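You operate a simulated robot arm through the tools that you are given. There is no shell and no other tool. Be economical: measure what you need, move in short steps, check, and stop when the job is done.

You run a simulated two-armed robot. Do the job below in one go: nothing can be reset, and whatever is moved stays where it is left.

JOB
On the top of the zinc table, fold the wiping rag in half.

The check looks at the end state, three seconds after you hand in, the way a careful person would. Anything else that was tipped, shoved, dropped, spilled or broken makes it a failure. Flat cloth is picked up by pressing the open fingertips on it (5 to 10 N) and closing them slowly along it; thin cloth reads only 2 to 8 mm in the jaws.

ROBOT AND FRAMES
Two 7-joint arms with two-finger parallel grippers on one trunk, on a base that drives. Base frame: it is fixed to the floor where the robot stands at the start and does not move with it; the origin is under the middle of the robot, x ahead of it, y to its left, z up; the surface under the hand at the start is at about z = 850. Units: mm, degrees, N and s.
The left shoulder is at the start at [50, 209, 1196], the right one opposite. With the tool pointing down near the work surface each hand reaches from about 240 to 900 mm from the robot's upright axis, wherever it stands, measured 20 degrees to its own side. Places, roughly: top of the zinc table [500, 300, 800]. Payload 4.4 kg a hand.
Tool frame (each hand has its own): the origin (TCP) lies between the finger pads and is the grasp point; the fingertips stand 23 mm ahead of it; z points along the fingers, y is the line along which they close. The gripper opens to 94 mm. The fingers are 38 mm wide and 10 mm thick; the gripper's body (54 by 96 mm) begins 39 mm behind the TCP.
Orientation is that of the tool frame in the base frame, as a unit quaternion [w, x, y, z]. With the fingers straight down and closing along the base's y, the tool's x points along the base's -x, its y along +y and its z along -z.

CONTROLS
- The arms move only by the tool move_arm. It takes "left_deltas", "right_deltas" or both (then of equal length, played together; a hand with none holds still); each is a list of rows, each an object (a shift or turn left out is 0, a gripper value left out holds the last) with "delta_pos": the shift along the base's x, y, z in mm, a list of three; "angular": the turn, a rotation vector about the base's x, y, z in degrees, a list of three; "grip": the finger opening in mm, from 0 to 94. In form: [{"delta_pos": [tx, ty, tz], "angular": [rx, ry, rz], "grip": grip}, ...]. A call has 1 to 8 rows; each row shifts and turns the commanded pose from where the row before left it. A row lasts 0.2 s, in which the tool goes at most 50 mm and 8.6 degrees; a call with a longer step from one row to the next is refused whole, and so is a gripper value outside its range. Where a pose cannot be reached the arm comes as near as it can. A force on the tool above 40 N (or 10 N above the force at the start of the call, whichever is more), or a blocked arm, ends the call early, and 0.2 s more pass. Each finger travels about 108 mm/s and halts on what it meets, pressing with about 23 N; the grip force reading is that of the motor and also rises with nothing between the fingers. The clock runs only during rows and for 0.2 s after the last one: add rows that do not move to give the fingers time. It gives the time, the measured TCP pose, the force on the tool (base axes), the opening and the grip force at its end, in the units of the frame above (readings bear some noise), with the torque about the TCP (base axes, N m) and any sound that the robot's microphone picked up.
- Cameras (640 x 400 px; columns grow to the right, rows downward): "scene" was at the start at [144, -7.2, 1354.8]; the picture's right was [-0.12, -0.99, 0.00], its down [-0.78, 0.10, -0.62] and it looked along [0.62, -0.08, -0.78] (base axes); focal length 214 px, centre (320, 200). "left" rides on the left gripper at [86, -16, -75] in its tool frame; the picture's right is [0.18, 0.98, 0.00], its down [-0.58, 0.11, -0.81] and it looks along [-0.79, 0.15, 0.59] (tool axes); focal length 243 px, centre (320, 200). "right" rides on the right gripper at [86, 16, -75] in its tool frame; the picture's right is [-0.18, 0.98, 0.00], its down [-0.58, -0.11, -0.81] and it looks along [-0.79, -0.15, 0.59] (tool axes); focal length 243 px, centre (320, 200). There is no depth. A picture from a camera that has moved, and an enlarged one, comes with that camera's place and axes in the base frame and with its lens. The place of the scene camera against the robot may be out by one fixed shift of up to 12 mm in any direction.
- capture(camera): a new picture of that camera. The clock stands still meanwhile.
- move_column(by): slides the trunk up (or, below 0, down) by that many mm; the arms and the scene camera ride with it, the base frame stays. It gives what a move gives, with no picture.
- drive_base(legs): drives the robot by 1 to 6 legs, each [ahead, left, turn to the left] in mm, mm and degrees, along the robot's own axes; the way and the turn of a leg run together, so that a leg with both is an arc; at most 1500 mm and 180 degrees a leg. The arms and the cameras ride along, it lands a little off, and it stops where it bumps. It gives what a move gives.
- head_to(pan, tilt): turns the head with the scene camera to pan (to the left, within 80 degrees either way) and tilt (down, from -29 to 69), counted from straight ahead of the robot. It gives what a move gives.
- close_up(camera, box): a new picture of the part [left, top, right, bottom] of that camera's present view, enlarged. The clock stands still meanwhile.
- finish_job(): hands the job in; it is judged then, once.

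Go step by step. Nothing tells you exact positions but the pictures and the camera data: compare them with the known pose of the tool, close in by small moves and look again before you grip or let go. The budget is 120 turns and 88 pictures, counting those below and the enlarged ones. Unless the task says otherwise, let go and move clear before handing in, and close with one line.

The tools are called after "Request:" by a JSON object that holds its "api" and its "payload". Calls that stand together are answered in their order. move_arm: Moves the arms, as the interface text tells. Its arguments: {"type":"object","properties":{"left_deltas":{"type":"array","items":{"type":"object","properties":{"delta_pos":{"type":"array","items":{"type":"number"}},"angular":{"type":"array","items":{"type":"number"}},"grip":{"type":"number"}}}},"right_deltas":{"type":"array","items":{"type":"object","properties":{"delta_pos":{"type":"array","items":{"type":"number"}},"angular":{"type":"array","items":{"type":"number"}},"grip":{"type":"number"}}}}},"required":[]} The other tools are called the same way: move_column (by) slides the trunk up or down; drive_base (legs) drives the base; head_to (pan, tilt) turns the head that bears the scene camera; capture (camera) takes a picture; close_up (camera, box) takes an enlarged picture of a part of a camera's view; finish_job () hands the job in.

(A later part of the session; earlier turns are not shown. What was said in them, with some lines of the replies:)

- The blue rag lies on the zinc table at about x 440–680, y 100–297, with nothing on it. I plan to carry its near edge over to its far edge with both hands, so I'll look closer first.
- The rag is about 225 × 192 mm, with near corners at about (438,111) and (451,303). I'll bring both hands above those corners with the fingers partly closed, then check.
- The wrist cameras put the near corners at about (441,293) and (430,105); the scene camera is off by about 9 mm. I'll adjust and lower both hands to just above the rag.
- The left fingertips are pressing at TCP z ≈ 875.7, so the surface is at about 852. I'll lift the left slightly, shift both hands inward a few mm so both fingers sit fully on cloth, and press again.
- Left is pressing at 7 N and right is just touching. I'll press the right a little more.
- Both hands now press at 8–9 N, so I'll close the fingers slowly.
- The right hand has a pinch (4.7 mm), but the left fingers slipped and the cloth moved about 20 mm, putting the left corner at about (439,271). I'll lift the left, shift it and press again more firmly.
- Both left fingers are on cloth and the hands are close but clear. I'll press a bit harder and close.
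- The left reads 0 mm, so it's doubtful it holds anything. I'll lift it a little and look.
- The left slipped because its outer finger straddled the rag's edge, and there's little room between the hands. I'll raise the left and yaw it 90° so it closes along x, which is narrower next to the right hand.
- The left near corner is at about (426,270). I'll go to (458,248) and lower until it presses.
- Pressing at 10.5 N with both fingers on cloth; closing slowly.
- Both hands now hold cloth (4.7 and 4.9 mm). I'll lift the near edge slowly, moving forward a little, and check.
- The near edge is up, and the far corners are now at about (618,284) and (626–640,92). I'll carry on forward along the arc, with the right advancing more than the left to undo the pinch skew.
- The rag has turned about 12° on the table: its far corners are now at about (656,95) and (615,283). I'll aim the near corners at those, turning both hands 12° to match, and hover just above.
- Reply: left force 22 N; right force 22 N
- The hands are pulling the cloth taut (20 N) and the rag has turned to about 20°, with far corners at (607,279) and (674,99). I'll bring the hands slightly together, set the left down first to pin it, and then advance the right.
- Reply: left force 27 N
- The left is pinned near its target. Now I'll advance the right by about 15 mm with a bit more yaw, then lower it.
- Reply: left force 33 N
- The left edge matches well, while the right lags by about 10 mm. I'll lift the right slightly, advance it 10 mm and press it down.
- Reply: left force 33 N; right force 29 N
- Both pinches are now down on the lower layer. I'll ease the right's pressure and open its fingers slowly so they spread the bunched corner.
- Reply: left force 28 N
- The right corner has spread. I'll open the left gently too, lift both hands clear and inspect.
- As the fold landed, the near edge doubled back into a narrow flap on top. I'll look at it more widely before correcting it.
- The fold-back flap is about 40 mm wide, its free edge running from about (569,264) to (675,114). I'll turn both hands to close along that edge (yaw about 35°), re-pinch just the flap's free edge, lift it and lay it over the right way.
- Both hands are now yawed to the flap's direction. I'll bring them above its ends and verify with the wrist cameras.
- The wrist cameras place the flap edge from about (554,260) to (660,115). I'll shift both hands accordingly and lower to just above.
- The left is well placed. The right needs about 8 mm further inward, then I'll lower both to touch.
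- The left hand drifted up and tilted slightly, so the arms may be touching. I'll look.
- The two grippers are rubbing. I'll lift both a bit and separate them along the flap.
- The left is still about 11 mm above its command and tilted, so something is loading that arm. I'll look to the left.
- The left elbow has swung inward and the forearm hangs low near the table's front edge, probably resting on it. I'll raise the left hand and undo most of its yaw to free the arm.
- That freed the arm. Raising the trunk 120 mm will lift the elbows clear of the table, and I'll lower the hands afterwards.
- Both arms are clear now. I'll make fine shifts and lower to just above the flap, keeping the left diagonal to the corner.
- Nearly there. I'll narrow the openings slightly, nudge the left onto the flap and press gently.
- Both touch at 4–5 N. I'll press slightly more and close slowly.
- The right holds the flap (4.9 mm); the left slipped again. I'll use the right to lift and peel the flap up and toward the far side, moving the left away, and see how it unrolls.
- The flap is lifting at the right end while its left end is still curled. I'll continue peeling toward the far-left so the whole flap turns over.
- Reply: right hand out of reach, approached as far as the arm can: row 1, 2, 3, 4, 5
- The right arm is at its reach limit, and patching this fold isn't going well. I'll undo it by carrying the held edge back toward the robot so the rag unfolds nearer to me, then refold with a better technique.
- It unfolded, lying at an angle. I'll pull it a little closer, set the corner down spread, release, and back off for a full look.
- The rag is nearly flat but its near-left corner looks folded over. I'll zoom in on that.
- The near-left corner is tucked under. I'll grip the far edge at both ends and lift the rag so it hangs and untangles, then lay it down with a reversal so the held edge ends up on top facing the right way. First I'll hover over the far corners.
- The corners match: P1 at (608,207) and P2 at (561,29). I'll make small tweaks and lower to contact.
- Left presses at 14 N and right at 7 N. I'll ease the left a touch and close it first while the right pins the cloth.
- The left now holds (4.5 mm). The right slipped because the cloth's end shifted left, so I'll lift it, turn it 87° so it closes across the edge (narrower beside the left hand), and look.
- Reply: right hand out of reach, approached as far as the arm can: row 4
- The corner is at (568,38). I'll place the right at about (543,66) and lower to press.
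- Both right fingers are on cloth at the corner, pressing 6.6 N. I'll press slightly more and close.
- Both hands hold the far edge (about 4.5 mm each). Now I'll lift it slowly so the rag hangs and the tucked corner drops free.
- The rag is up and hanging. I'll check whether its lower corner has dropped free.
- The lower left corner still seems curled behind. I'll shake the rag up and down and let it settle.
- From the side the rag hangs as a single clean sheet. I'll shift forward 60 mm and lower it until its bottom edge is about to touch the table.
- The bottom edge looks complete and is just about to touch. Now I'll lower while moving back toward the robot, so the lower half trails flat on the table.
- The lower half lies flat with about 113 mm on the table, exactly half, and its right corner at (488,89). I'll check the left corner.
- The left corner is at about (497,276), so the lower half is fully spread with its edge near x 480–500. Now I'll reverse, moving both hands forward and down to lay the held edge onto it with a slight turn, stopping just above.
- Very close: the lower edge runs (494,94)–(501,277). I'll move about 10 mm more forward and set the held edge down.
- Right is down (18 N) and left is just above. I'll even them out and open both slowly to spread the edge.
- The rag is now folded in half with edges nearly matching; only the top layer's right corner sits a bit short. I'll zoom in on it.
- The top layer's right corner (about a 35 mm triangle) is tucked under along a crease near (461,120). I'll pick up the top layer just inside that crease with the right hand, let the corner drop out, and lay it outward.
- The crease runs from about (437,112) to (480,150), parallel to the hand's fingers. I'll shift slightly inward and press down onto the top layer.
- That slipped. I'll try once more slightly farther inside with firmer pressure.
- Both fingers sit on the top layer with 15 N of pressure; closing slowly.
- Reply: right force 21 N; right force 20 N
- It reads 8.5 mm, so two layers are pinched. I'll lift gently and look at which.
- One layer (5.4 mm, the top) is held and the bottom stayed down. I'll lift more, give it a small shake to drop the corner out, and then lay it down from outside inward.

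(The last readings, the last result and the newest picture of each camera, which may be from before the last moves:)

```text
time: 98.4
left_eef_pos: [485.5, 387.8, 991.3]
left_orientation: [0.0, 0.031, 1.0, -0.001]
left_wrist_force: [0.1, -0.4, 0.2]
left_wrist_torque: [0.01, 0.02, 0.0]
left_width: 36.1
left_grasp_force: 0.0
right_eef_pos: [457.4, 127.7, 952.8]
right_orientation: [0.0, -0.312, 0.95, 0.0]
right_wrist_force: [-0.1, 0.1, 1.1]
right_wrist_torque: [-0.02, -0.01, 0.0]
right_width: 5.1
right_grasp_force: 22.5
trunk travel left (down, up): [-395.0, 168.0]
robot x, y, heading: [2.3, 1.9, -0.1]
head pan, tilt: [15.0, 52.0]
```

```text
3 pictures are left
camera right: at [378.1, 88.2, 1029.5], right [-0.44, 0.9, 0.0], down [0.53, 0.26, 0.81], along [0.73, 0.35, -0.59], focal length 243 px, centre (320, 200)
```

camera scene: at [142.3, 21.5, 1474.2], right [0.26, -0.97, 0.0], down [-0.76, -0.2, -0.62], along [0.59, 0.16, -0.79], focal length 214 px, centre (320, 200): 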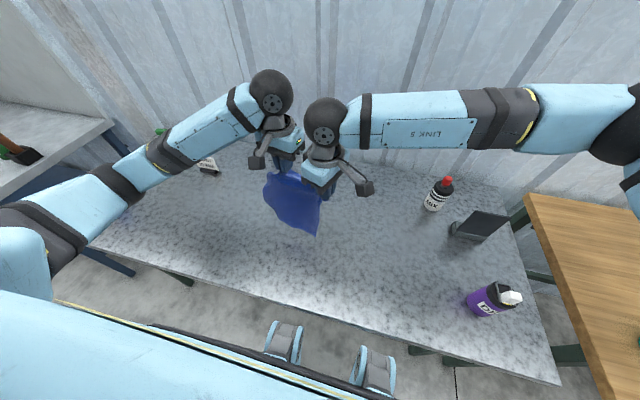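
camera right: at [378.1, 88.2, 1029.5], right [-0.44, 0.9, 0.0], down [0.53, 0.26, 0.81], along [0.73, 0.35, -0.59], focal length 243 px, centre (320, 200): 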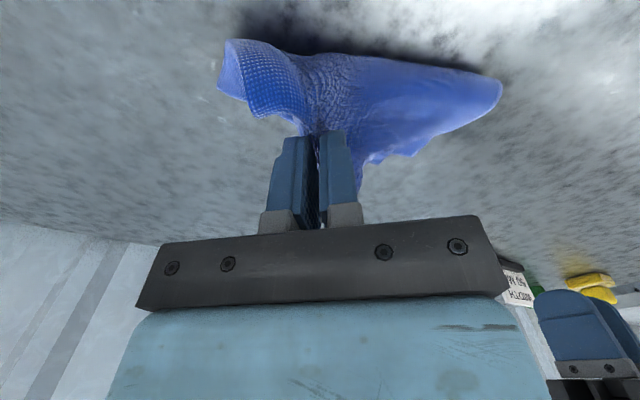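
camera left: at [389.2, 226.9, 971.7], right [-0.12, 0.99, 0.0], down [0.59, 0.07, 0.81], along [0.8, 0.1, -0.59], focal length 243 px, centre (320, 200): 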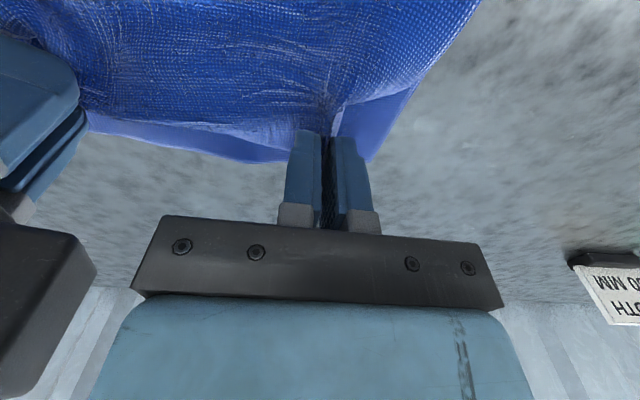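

Now I'll lower while moving back inward so the freed corner trails outward, then release and clear.

Request:
{"api": "move_arm", "payload": {"right_deltas": [{"delta_pos": [0, 0, -18]}, {"delta_pos": [-4, 5, -15]}, {"delta_pos": [-6, 7, -14]}, {"delta_pos": [-6, 7, -11]}, {"delta_pos": [-2, 4, -8]}, {"delta_pos": [0, 0, -1.5]}, {"grip": 9}, {"grip": 14}]}}

Request:
{"api": "move_arm", "payload": {"right_deltas": [{"grip": 20}, {"grip": 27}, {"grip": 34}, {"delta_pos": [0, 0, 6]}, {"delta_pos": [0, 0, 25]}, {"delta_pos": [-5, -25, 35]}, {"delta_pos": [0, -45, 10]}, {"delta_pos": [0, -45, 10]}]}}

Request:
{"api": "move_arm", "payload": {"right_deltas": [{"delta_pos": [0, -45, 0]}, {"delta_pos": [0, -30, 0]}]}}

Request:
{"api": "close_up", "payload": {"camera": "scene", "box": [250, 180, 360, 260]}}

```text
time: 100.2
left_eef_pos: [485.3, 388.0, 991.0]
left_orientation: [0.0, 0.031, 1.0, 0.0]
left_wrist_force: [-0.6, -0.3, -0.7]
left_wrist_torque: [-0.01, -0.02, -0.02]
left_width: 36.2
left_grasp_force: 0.1
right_eef_pos: [438.9, 150.1, 886.6]
right_orientation: [0.0, -0.312, 0.95, 0.0]
right_wrist_force: [0.4, 0.0, 0.7]
right_wrist_torque: [-0.02, 0.05, -0.01]
right_width: 14.2
right_grasp_force: 0.4
trunk travel left (down, up): [-395.0, 168.0]
robot x, y, heading: [0.3, 1.8, 0.3]
head pan, tilt: [15.0, 52.0]
```

```text
time: 102.0
left_eef_pos: [485.6, 386.0, 991.6]
left_orientation: [0.001, 0.03, 1.0, 0.001]
left_wrist_force: [0.4, -0.6, 1.1]
left_wrist_torque: [-0.02, 0.02, 0.0]
left_width: 36.2
left_grasp_force: 0.1
right_eef_pos: [429.2, 30.7, 974.8]
right_orientation: [0.0, -0.312, 0.95, 0.0]
right_wrist_force: [0.0, -0.5, 0.4]
right_wrist_torque: [0.04, 0.0, 0.0]
right_width: 33.8
right_grasp_force: 0.1
trunk travel left (down, up): [-395.0, 168.0]
robot x, y, heading: [-0.4, -5.3, -0.3]
head pan, tilt: [15.0, 52.0]
```

```text
time: 102.6
left_eef_pos: [484.4, 387.4, 991.5]
left_orientation: [0.0, 0.031, 1.0, 0.0]
left_wrist_force: [-1.3, 0.9, 0.2]
left_wrist_torque: [-0.03, -0.01, 0.02]
left_width: 36.2
left_grasp_force: 0.1
right_eef_pos: [431.4, -41.1, 973.3]
right_orientation: [0.001, -0.313, 0.95, 0.001]
right_wrist_force: [-0.4, 0.5, -0.4]
right_wrist_torque: [-0.02, 0.0, 0.01]
right_width: 34.2
right_grasp_force: 0.1
trunk travel left (down, up): [-395.0, 168.0]
robot x, y, heading: [-1.2, -3.6, -0.1]
head pan, tilt: [15.0, 52.0]
```

```text
5.00 times, centred on (305, 220) of scene
camera zoom: at [141.5, 21.2, 1474.4], right [0.26, -0.97, 0.0], down [-0.76, -0.2, -0.62], along [0.59, 0.16, -0.79], focal length 1072 px, centre (395, 100)
```

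zoom: 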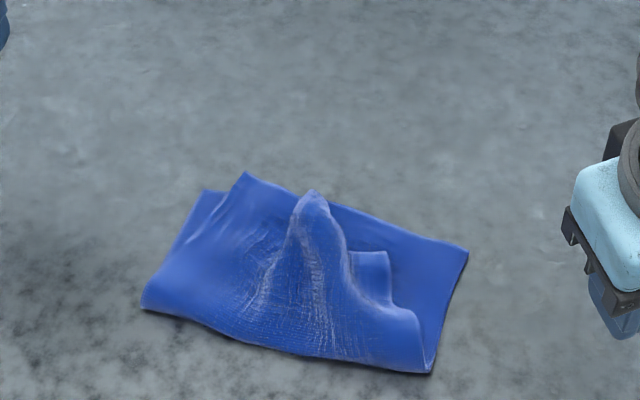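

The corner is out, but a standing ridge pulls the top layer in. I'll pin the left end with closed left fingers and use the closed right fingertips to draw the top-right corner outward, flattening the ridge.

Request:
{"api": "move_arm", "payload": {"left_deltas": [{"delta_pos": [-3, -31, -18], "grip": 0}, {"delta_pos": [-3, -31, -18]}, {"delta_pos": [-3, -31, -18]}, {"delta_pos": [-3, -31, -18]}, {"delta_pos": [-3, -31, -16]}, {}], "right_deltas": [{"delta_pos": [6.5, 30, -15], "angular": [0, 0, 7], "grip": 0}, {"delta_pos": [6.5, 31, -15], "angular": [0, 0, 7]}, {"delta_pos": [6.5, 31, -15], "angular": [0, 0, 7]}, {"delta_pos": [6.5, 31, -15], "angular": [0, 0, 7]}, {"delta_pos": [6.5, 30, -12], "angular": [0, 0, 5]}, {}]}}

Request:
{"api": "move_arm", "payload": {"left_deltas": [{"delta_pos": [0, 0, -8]}, {"delta_pos": [0, 0, -8]}, {"delta_pos": [0, 0, -3]}, {"delta_pos": [0, 0, -2]}, {}], "right_deltas": [{"delta_pos": [0, 0, -8]}, {"delta_pos": [0, 0, -7]}, {"delta_pos": [0, 0, -2]}, {"delta_pos": [0, 0, -2]}, {}]}}

```text
time: 104.0
left_eef_pos: [469.0, 230.6, 905.3]
left_orientation: [0.0, 0.03, 1.0, 0.0]
left_wrist_force: [0.4, 0.8, -0.2]
left_wrist_torque: [0.01, 0.01, 0.02]
left_width: 0.0
left_grasp_force: 23.2
right_eef_pos: [463.1, 113.7, 899.8]
right_orientation: [0.0, -0.57, 0.822, 0.0]
right_wrist_force: [0.2, -0.1, 0.1]
right_wrist_torque: [0.03, -0.02, 0.02]
right_width: 0.1
right_grasp_force: 23.2
trunk travel left (down, up): [-395.0, 168.0]
robot x, y, heading: [-0.0, 4.9, -0.0]
head pan, tilt: [15.0, 52.0]
```

```text
time: 105.2
left_eef_pos: [469.8, 232.0, 884.3]
left_orientation: [0.0, 0.03, 1.0, 0.0]
left_wrist_force: [-0.2, -1.0, -0.5]
left_wrist_torque: [-0.02, 0.02, 0.0]
left_width: 0.0
left_grasp_force: 23.2
right_eef_pos: [466.8, 114.1, 883.5]
right_orientation: [0.0, -0.569, 0.822, -0.001]
right_wrist_force: [0.9, -0.2, 2.4]
right_wrist_torque: [0.0, 0.02, -0.02]
right_width: 0.0
right_grasp_force: 23.5
trunk travel left (down, up): [-395.0, 168.0]
robot x, y, heading: [2.2, 0.8, -0.0]
head pan, tilt: [15.0, 52.0]
```

Request:
{"api": "move_arm", "payload": {"left_deltas": [{"delta_pos": [0, 0, -2]}, {"delta_pos": [0, 0, -2]}, {"delta_pos": [0, 0, -1]}, {}], "right_deltas": [{"delta_pos": [0, 0, -1]}, {"delta_pos": [0, 0, -0.5]}, {}, {}]}}

```text
time: 106.2
left_eef_pos: [470.3, 232.3, 880.9]
left_orientation: [0.001, 0.031, 1.0, 0.0]
left_wrist_force: [0.7, 0.9, 4.5]
left_wrist_torque: [-0.01, -0.02, 0.01]
left_width: 0.1
left_grasp_force: 23.4
right_eef_pos: [465.6, 113.8, 881.1]
right_orientation: [0.0, -0.569, 0.822, 0.0]
right_wrist_force: [-0.3, 1.2, 3.4]
right_wrist_torque: [0.06, 0.02, 0.0]
right_width: 0.1
right_grasp_force: 22.8
trunk travel left (down, up): [-395.0, 168.0]
robot x, y, heading: [0.8, 0.2, 0.2]
head pan, tilt: [15.0, 52.0]
```

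Contact is made. I'll pin the left more firmly and draw the right corner outward slowly.

Request:
{"api": "move_arm", "payload": {"left_deltas": [{"delta_pos": [0, 0, -1.5]}, {}, {}, {}, {}, {}, {}, {}], "right_deltas": [{"delta_pos": [0, 0, -0.8]}, {"delta_pos": [1.5, -5, 0]}, {"delta_pos": [2, -6, 0]}, {"delta_pos": [2, -6, 0]}, {"delta_pos": [2, -6, 0]}, {"delta_pos": [2, -6, 0]}, {"delta_pos": [2, -6, 0]}, {"delta_pos": [2, -5, 0]}]}}

Request:
{"api": "capture", "payload": {"camera": "right"}}

```text
time: 108.0
left_eef_pos: [470.6, 231.4, 877.2]
left_orientation: [0.0, 0.03, 1.0, 0.0]
left_wrist_force: [0.4, 0.5, 12.1]
left_wrist_torque: [-0.04, 0.0, -0.01]
left_width: 0.3
left_grasp_force: 22.6
right_eef_pos: [478.0, 72.4, 881.5]
right_orientation: [0.0, -0.57, 0.822, 0.0]
right_wrist_force: [-0.5, 0.7, 0.0]
right_wrist_torque: [0.0, 0.02, -0.02]
right_width: 0.0
right_grasp_force: 23.2
trunk travel left (down, up): [-395.0, 168.0]
robot x, y, heading: [2.7, 3.1, 0.1]
head pan, tilt: [15.0, 52.0]
```

```text
1 pictures are left
camera right: at [432.7, -2.5, 954.7], right [-0.86, 0.52, 0.0], down [0.31, 0.51, 0.81], along [0.42, 0.69, -0.59], focal length 243 px, centre (320, 200)
```

right: 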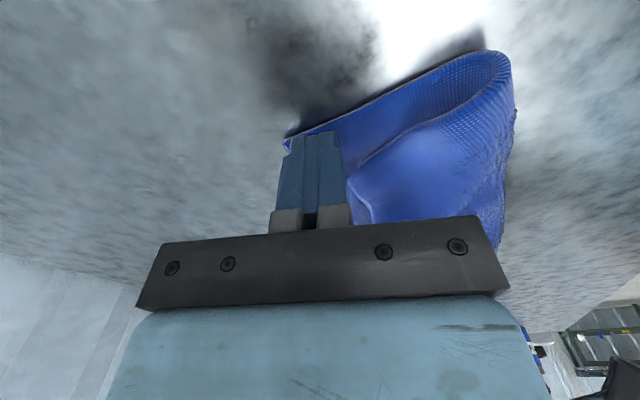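

The fingertips slid off onto the lower layer; the top corner is at about (477,104), 40 mm short. I'll lift the right, pinch the top layer there instead while the left keeps pinning, and carry it outward.

Request:
{"api": "move_arm", "payload": {"right_deltas": [{"delta_pos": [0, -5, 20]}, {"delta_pos": [0, 0, 20], "grip": 34}, {"delta_pos": [-12, 30, 0]}, {"delta_pos": [-12, 31, 0]}, {"delta_pos": [0, 0, -18]}, {"delta_pos": [0, 0, -14]}, {"delta_pos": [0, 0, -4]}, {}]}}

Request:
{"api": "move_arm", "payload": {"right_deltas": [{"delta_pos": [0, 0, -2]}, {"delta_pos": [0, 0, -2]}, {}]}}

```text
time: 109.8
left_eef_pos: [471.1, 231.1, 877.9]
left_orientation: [0.001, 0.03, 1.0, 0.0]
left_wrist_force: [0.4, 0.0, 13.1]
left_wrist_torque: [-0.06, 0.03, -0.01]
left_width: 0.0
left_grasp_force: 23.1
right_eef_pos: [454.2, 128.8, 883.9]
right_orientation: [0.001, -0.569, 0.822, 0.0]
right_wrist_force: [-0.8, -0.9, -0.1]
right_wrist_torque: [-0.02, -0.03, 0.03]
right_width: 34.1
right_grasp_force: 0.1
trunk travel left (down, up): [-395.0, 168.0]
robot x, y, heading: [-1.5, -4.1, -0.2]
head pan, tilt: [15.0, 52.0]
```

```text
time: 110.6
left_eef_pos: [471.7, 232.0, 878.2]
left_orientation: [0.001, 0.032, 0.999, 0.0]
left_wrist_force: [1.7, 0.9, 11.5]
left_wrist_torque: [-0.06, 0.0, -0.02]
left_width: 0.1
left_grasp_force: 23.0
right_eef_pos: [453.8, 128.9, 881.0]
right_orientation: [0.001, -0.569, 0.822, -0.001]
right_wrist_force: [0.9, 0.9, 7.5]
right_wrist_torque: [-0.07, -0.04, -0.01]
right_width: 34.1
right_grasp_force: 0.6
trunk travel left (down, up): [-395.0, 168.0]
robot x, y, heading: [-0.5, -0.3, 0.2]
head pan, tilt: [15.0, 52.0]
```

Pressing at 7.5 N; closing slowly.

Request:
{"api": "move_arm", "payload": {"right_deltas": [{"delta_pos": [0, 0, -0.5], "grip": 30}, {"grip": 26}, {"grip": 22}, {"grip": 18}, {"grip": 13}, {"grip": 8}, {"grip": 4}, {"grip": 0}]}}

Request:
{"api": "move_arm", "payload": {"right_deltas": [{"delta_pos": [0, 0, 3]}, {}]}}

```text
time: 112.4
left_eef_pos: [470.7, 232.2, 878.2]
left_orientation: [0.001, 0.03, 1.0, -0.001]
left_wrist_force: [2.5, 0.6, 11.4]
left_wrist_torque: [-0.07, -0.05, 0.04]
left_width: 0.1
left_grasp_force: 22.7
right_eef_pos: [454.0, 129.3, 880.6]
right_orientation: [0.001, -0.569, 0.822, 0.0]
right_wrist_force: [0.8, 0.0, 11.5]
right_wrist_torque: [-0.05, -0.03, 0.06]
right_width: 9.9
right_grasp_force: 22.9
trunk travel left (down, up): [-395.0, 168.0]
robot x, y, heading: [1.8, 1.8, -0.2]
head pan, tilt: [15.0, 52.0]
```

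```text
time: 113.0
left_eef_pos: [469.8, 232.2, 878.7]
left_orientation: [0.001, 0.031, 1.0, 0.0]
left_wrist_force: [0.4, 0.2, 12.9]
left_wrist_torque: [-0.12, 0.01, 0.0]
left_width: 0.0
left_grasp_force: 22.6
right_eef_pos: [454.4, 128.5, 882.9]
right_orientation: [0.0, -0.569, 0.822, 0.0]
right_wrist_force: [0.1, -0.6, 2.8]
right_wrist_torque: [-0.06, 0.0, 0.0]
right_width: 6.7
right_grasp_force: 22.8
trunk travel left (down, up): [-395.0, 168.0]
robot x, y, heading: [3.5, 3.6, -0.1]
head pan, tilt: [15.0, 52.0]
```

The width dropped from 9.9 to 6.7 mm as I rose, so the lower layer is slipping out. I'll lift a little more to shed it.

Request:
{"api": "move_arm", "payload": {"right_deltas": [{"delta_pos": [0, 0, 5]}, {"delta_pos": [0, 0, 5]}, {"delta_pos": [0, 0, 5]}, {}]}}

```text
time: 114.0
left_eef_pos: [469.3, 231.8, 877.4]
left_orientation: [0.0, 0.03, 1.0, 0.0]
left_wrist_force: [0.2, -0.8, 13.6]
left_wrist_torque: [-0.08, 0.04, 0.0]
left_width: 0.3
left_grasp_force: 22.8
right_eef_pos: [454.1, 129.3, 899.1]
right_orientation: [0.0, -0.57, 0.822, -0.002]
right_wrist_force: [0.1, 0.2, -0.7]
right_wrist_torque: [-0.01, 0.0, 0.01]
right_width: 6.1
right_grasp_force: 23.1
trunk travel left (down, up): [-395.0, 168.0]
robot x, y, heading: [-4.0, 0.6, -0.0]
head pan, tilt: [15.0, 52.0]
```

It reads 6.1 mm, mostly the top layer. I'll carry the corner outward by about (19, −40) and watch the force.

Request:
{"api": "move_arm", "payload": {"right_deltas": [{"delta_pos": [3, -6, 0]}, {"delta_pos": [3, -7, 0]}, {"delta_pos": [3, -7, 0]}, {"delta_pos": [3, -7, -2]}, {"delta_pos": [3, -7, -4]}, {"delta_pos": [3, -6, -5]}, {}]}}

```text
time: 115.6
left_eef_pos: [470.8, 231.5, 877.8]
left_orientation: [-0.001, 0.03, 1.0, 0.0]
left_wrist_force: [-0.3, -3.6, 6.3]
left_wrist_torque: [-0.15, -0.05, -0.04]
left_width: 0.0
left_grasp_force: 22.7
right_eef_pos: [473.2, 89.4, 888.1]
right_orientation: [0.001, -0.57, 0.822, -0.001]
right_wrist_force: [0.5, 6.2, 0.7]
right_wrist_torque: [0.04, 0.03, 0.04]
right_width: 6.2
right_grasp_force: 23.2
trunk travel left (down, up): [-395.0, 168.0]
robot x, y, heading: [-0.7, 0.2, 0.1]
head pan, tilt: [15.0, 52.0]
```

The top layer is now drawn taut (6 N), so the ridge should be flat. I'll lower, open slowly, and lift both hands clear.

Request:
{"api": "move_arm", "payload": {"right_deltas": [{"delta_pos": [0, 1, -3]}, {"delta_pos": [0, 1, -2.5]}, {"grip": 10}, {"grip": 15}, {"grip": 21}, {"grip": 27}, {"grip": 33}, {"grip": 36}]}}

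Request:
{"api": "move_arm", "payload": {"left_deltas": [{"delta_pos": [0, 0, 8]}, {"delta_pos": [0, 0, 25]}, {"delta_pos": [0, 20, 40]}, {"delta_pos": [0, 45, 20]}, {"delta_pos": [0, 45, 0]}, {"delta_pos": [0, 40, 0]}, {}], "right_deltas": [{"delta_pos": [0, 0, 8]}, {"delta_pos": [0, 0, 25]}, {"delta_pos": [0, -20, 40]}, {"delta_pos": [0, -45, 20]}, {"delta_pos": [0, -45, 0]}, {"delta_pos": [0, -30, 0]}, {}]}}

Request:
{"api": "close_up", "payload": {"camera": "scene", "box": [230, 165, 390, 265]}}

```text
time: 117.4
left_eef_pos: [472.0, 230.8, 878.4]
left_orientation: [0.0, 0.031, 1.0, -0.001]
left_wrist_force: [-0.5, -0.2, 3.4]
left_wrist_torque: [-0.05, -0.01, 0.0]
left_width: 0.0
left_grasp_force: 23.1
right_eef_pos: [474.1, 91.4, 882.3]
right_orientation: [0.0, -0.569, 0.823, 0.0]
right_wrist_force: [-0.2, -1.0, 2.0]
right_wrist_torque: [-0.01, 0.02, -0.01]
right_width: 35.7
right_grasp_force: 0.0
trunk travel left (down, up): [-395.0, 168.0]
robot x, y, heading: [0.9, 0.3, 0.1]
head pan, tilt: [15.0, 52.0]
```

```text
time: 119.0
left_eef_pos: [469.7, 384.7, 971.6]
left_orientation: [0.0, 0.03, 1.0, -0.001]
left_wrist_force: [-0.1, -0.4, -1.0]
left_wrist_torque: [0.0, 0.01, -0.03]
left_width: 0.4
left_grasp_force: 22.9
right_eef_pos: [472.5, -47.6, 973.3]
right_orientation: [0.0, -0.57, 0.821, -0.001]
right_wrist_force: [0.0, -0.9, 0.2]
right_wrist_torque: [-0.01, -0.01, -0.01]
right_width: 36.2
right_grasp_force: 0.0
trunk travel left (down, up): [-395.0, 168.0]
robot x, y, heading: [-0.6, -0.1, 0.1]
head pan, tilt: [15.0, 52.0]
```

```text
4.00 times, centred on (310, 215) of scene
camera zoom: at [142.1, 21.6, 1474.3], right [0.26, -0.97, 0.0], down [-0.76, -0.2, -0.62], along [0.59, 0.16, -0.79], focal length 858 px, centre (360, 140)
```

zoom: 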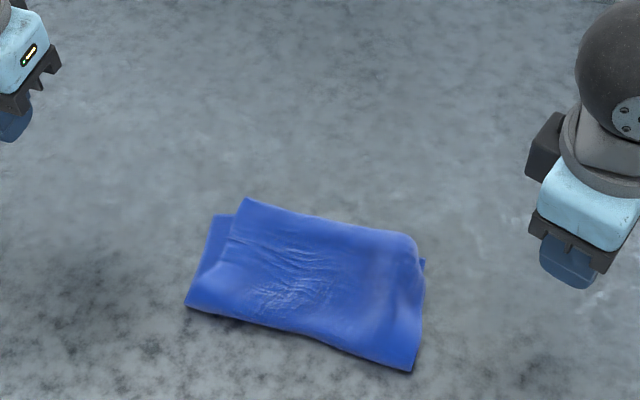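

The rag is folded in half: its edges line up to within about 20 mm, the ridge is gone, and both hands are clear with nothing else disturbed. Handing in.

Request:
{"api": "finish_job", "payload": {}}

```text
The job is handed in.
```

The wiping rag lies folded in half on the zinc table, with its top layer about 20 mm off the bottom one at the left end, and both hands are clear.
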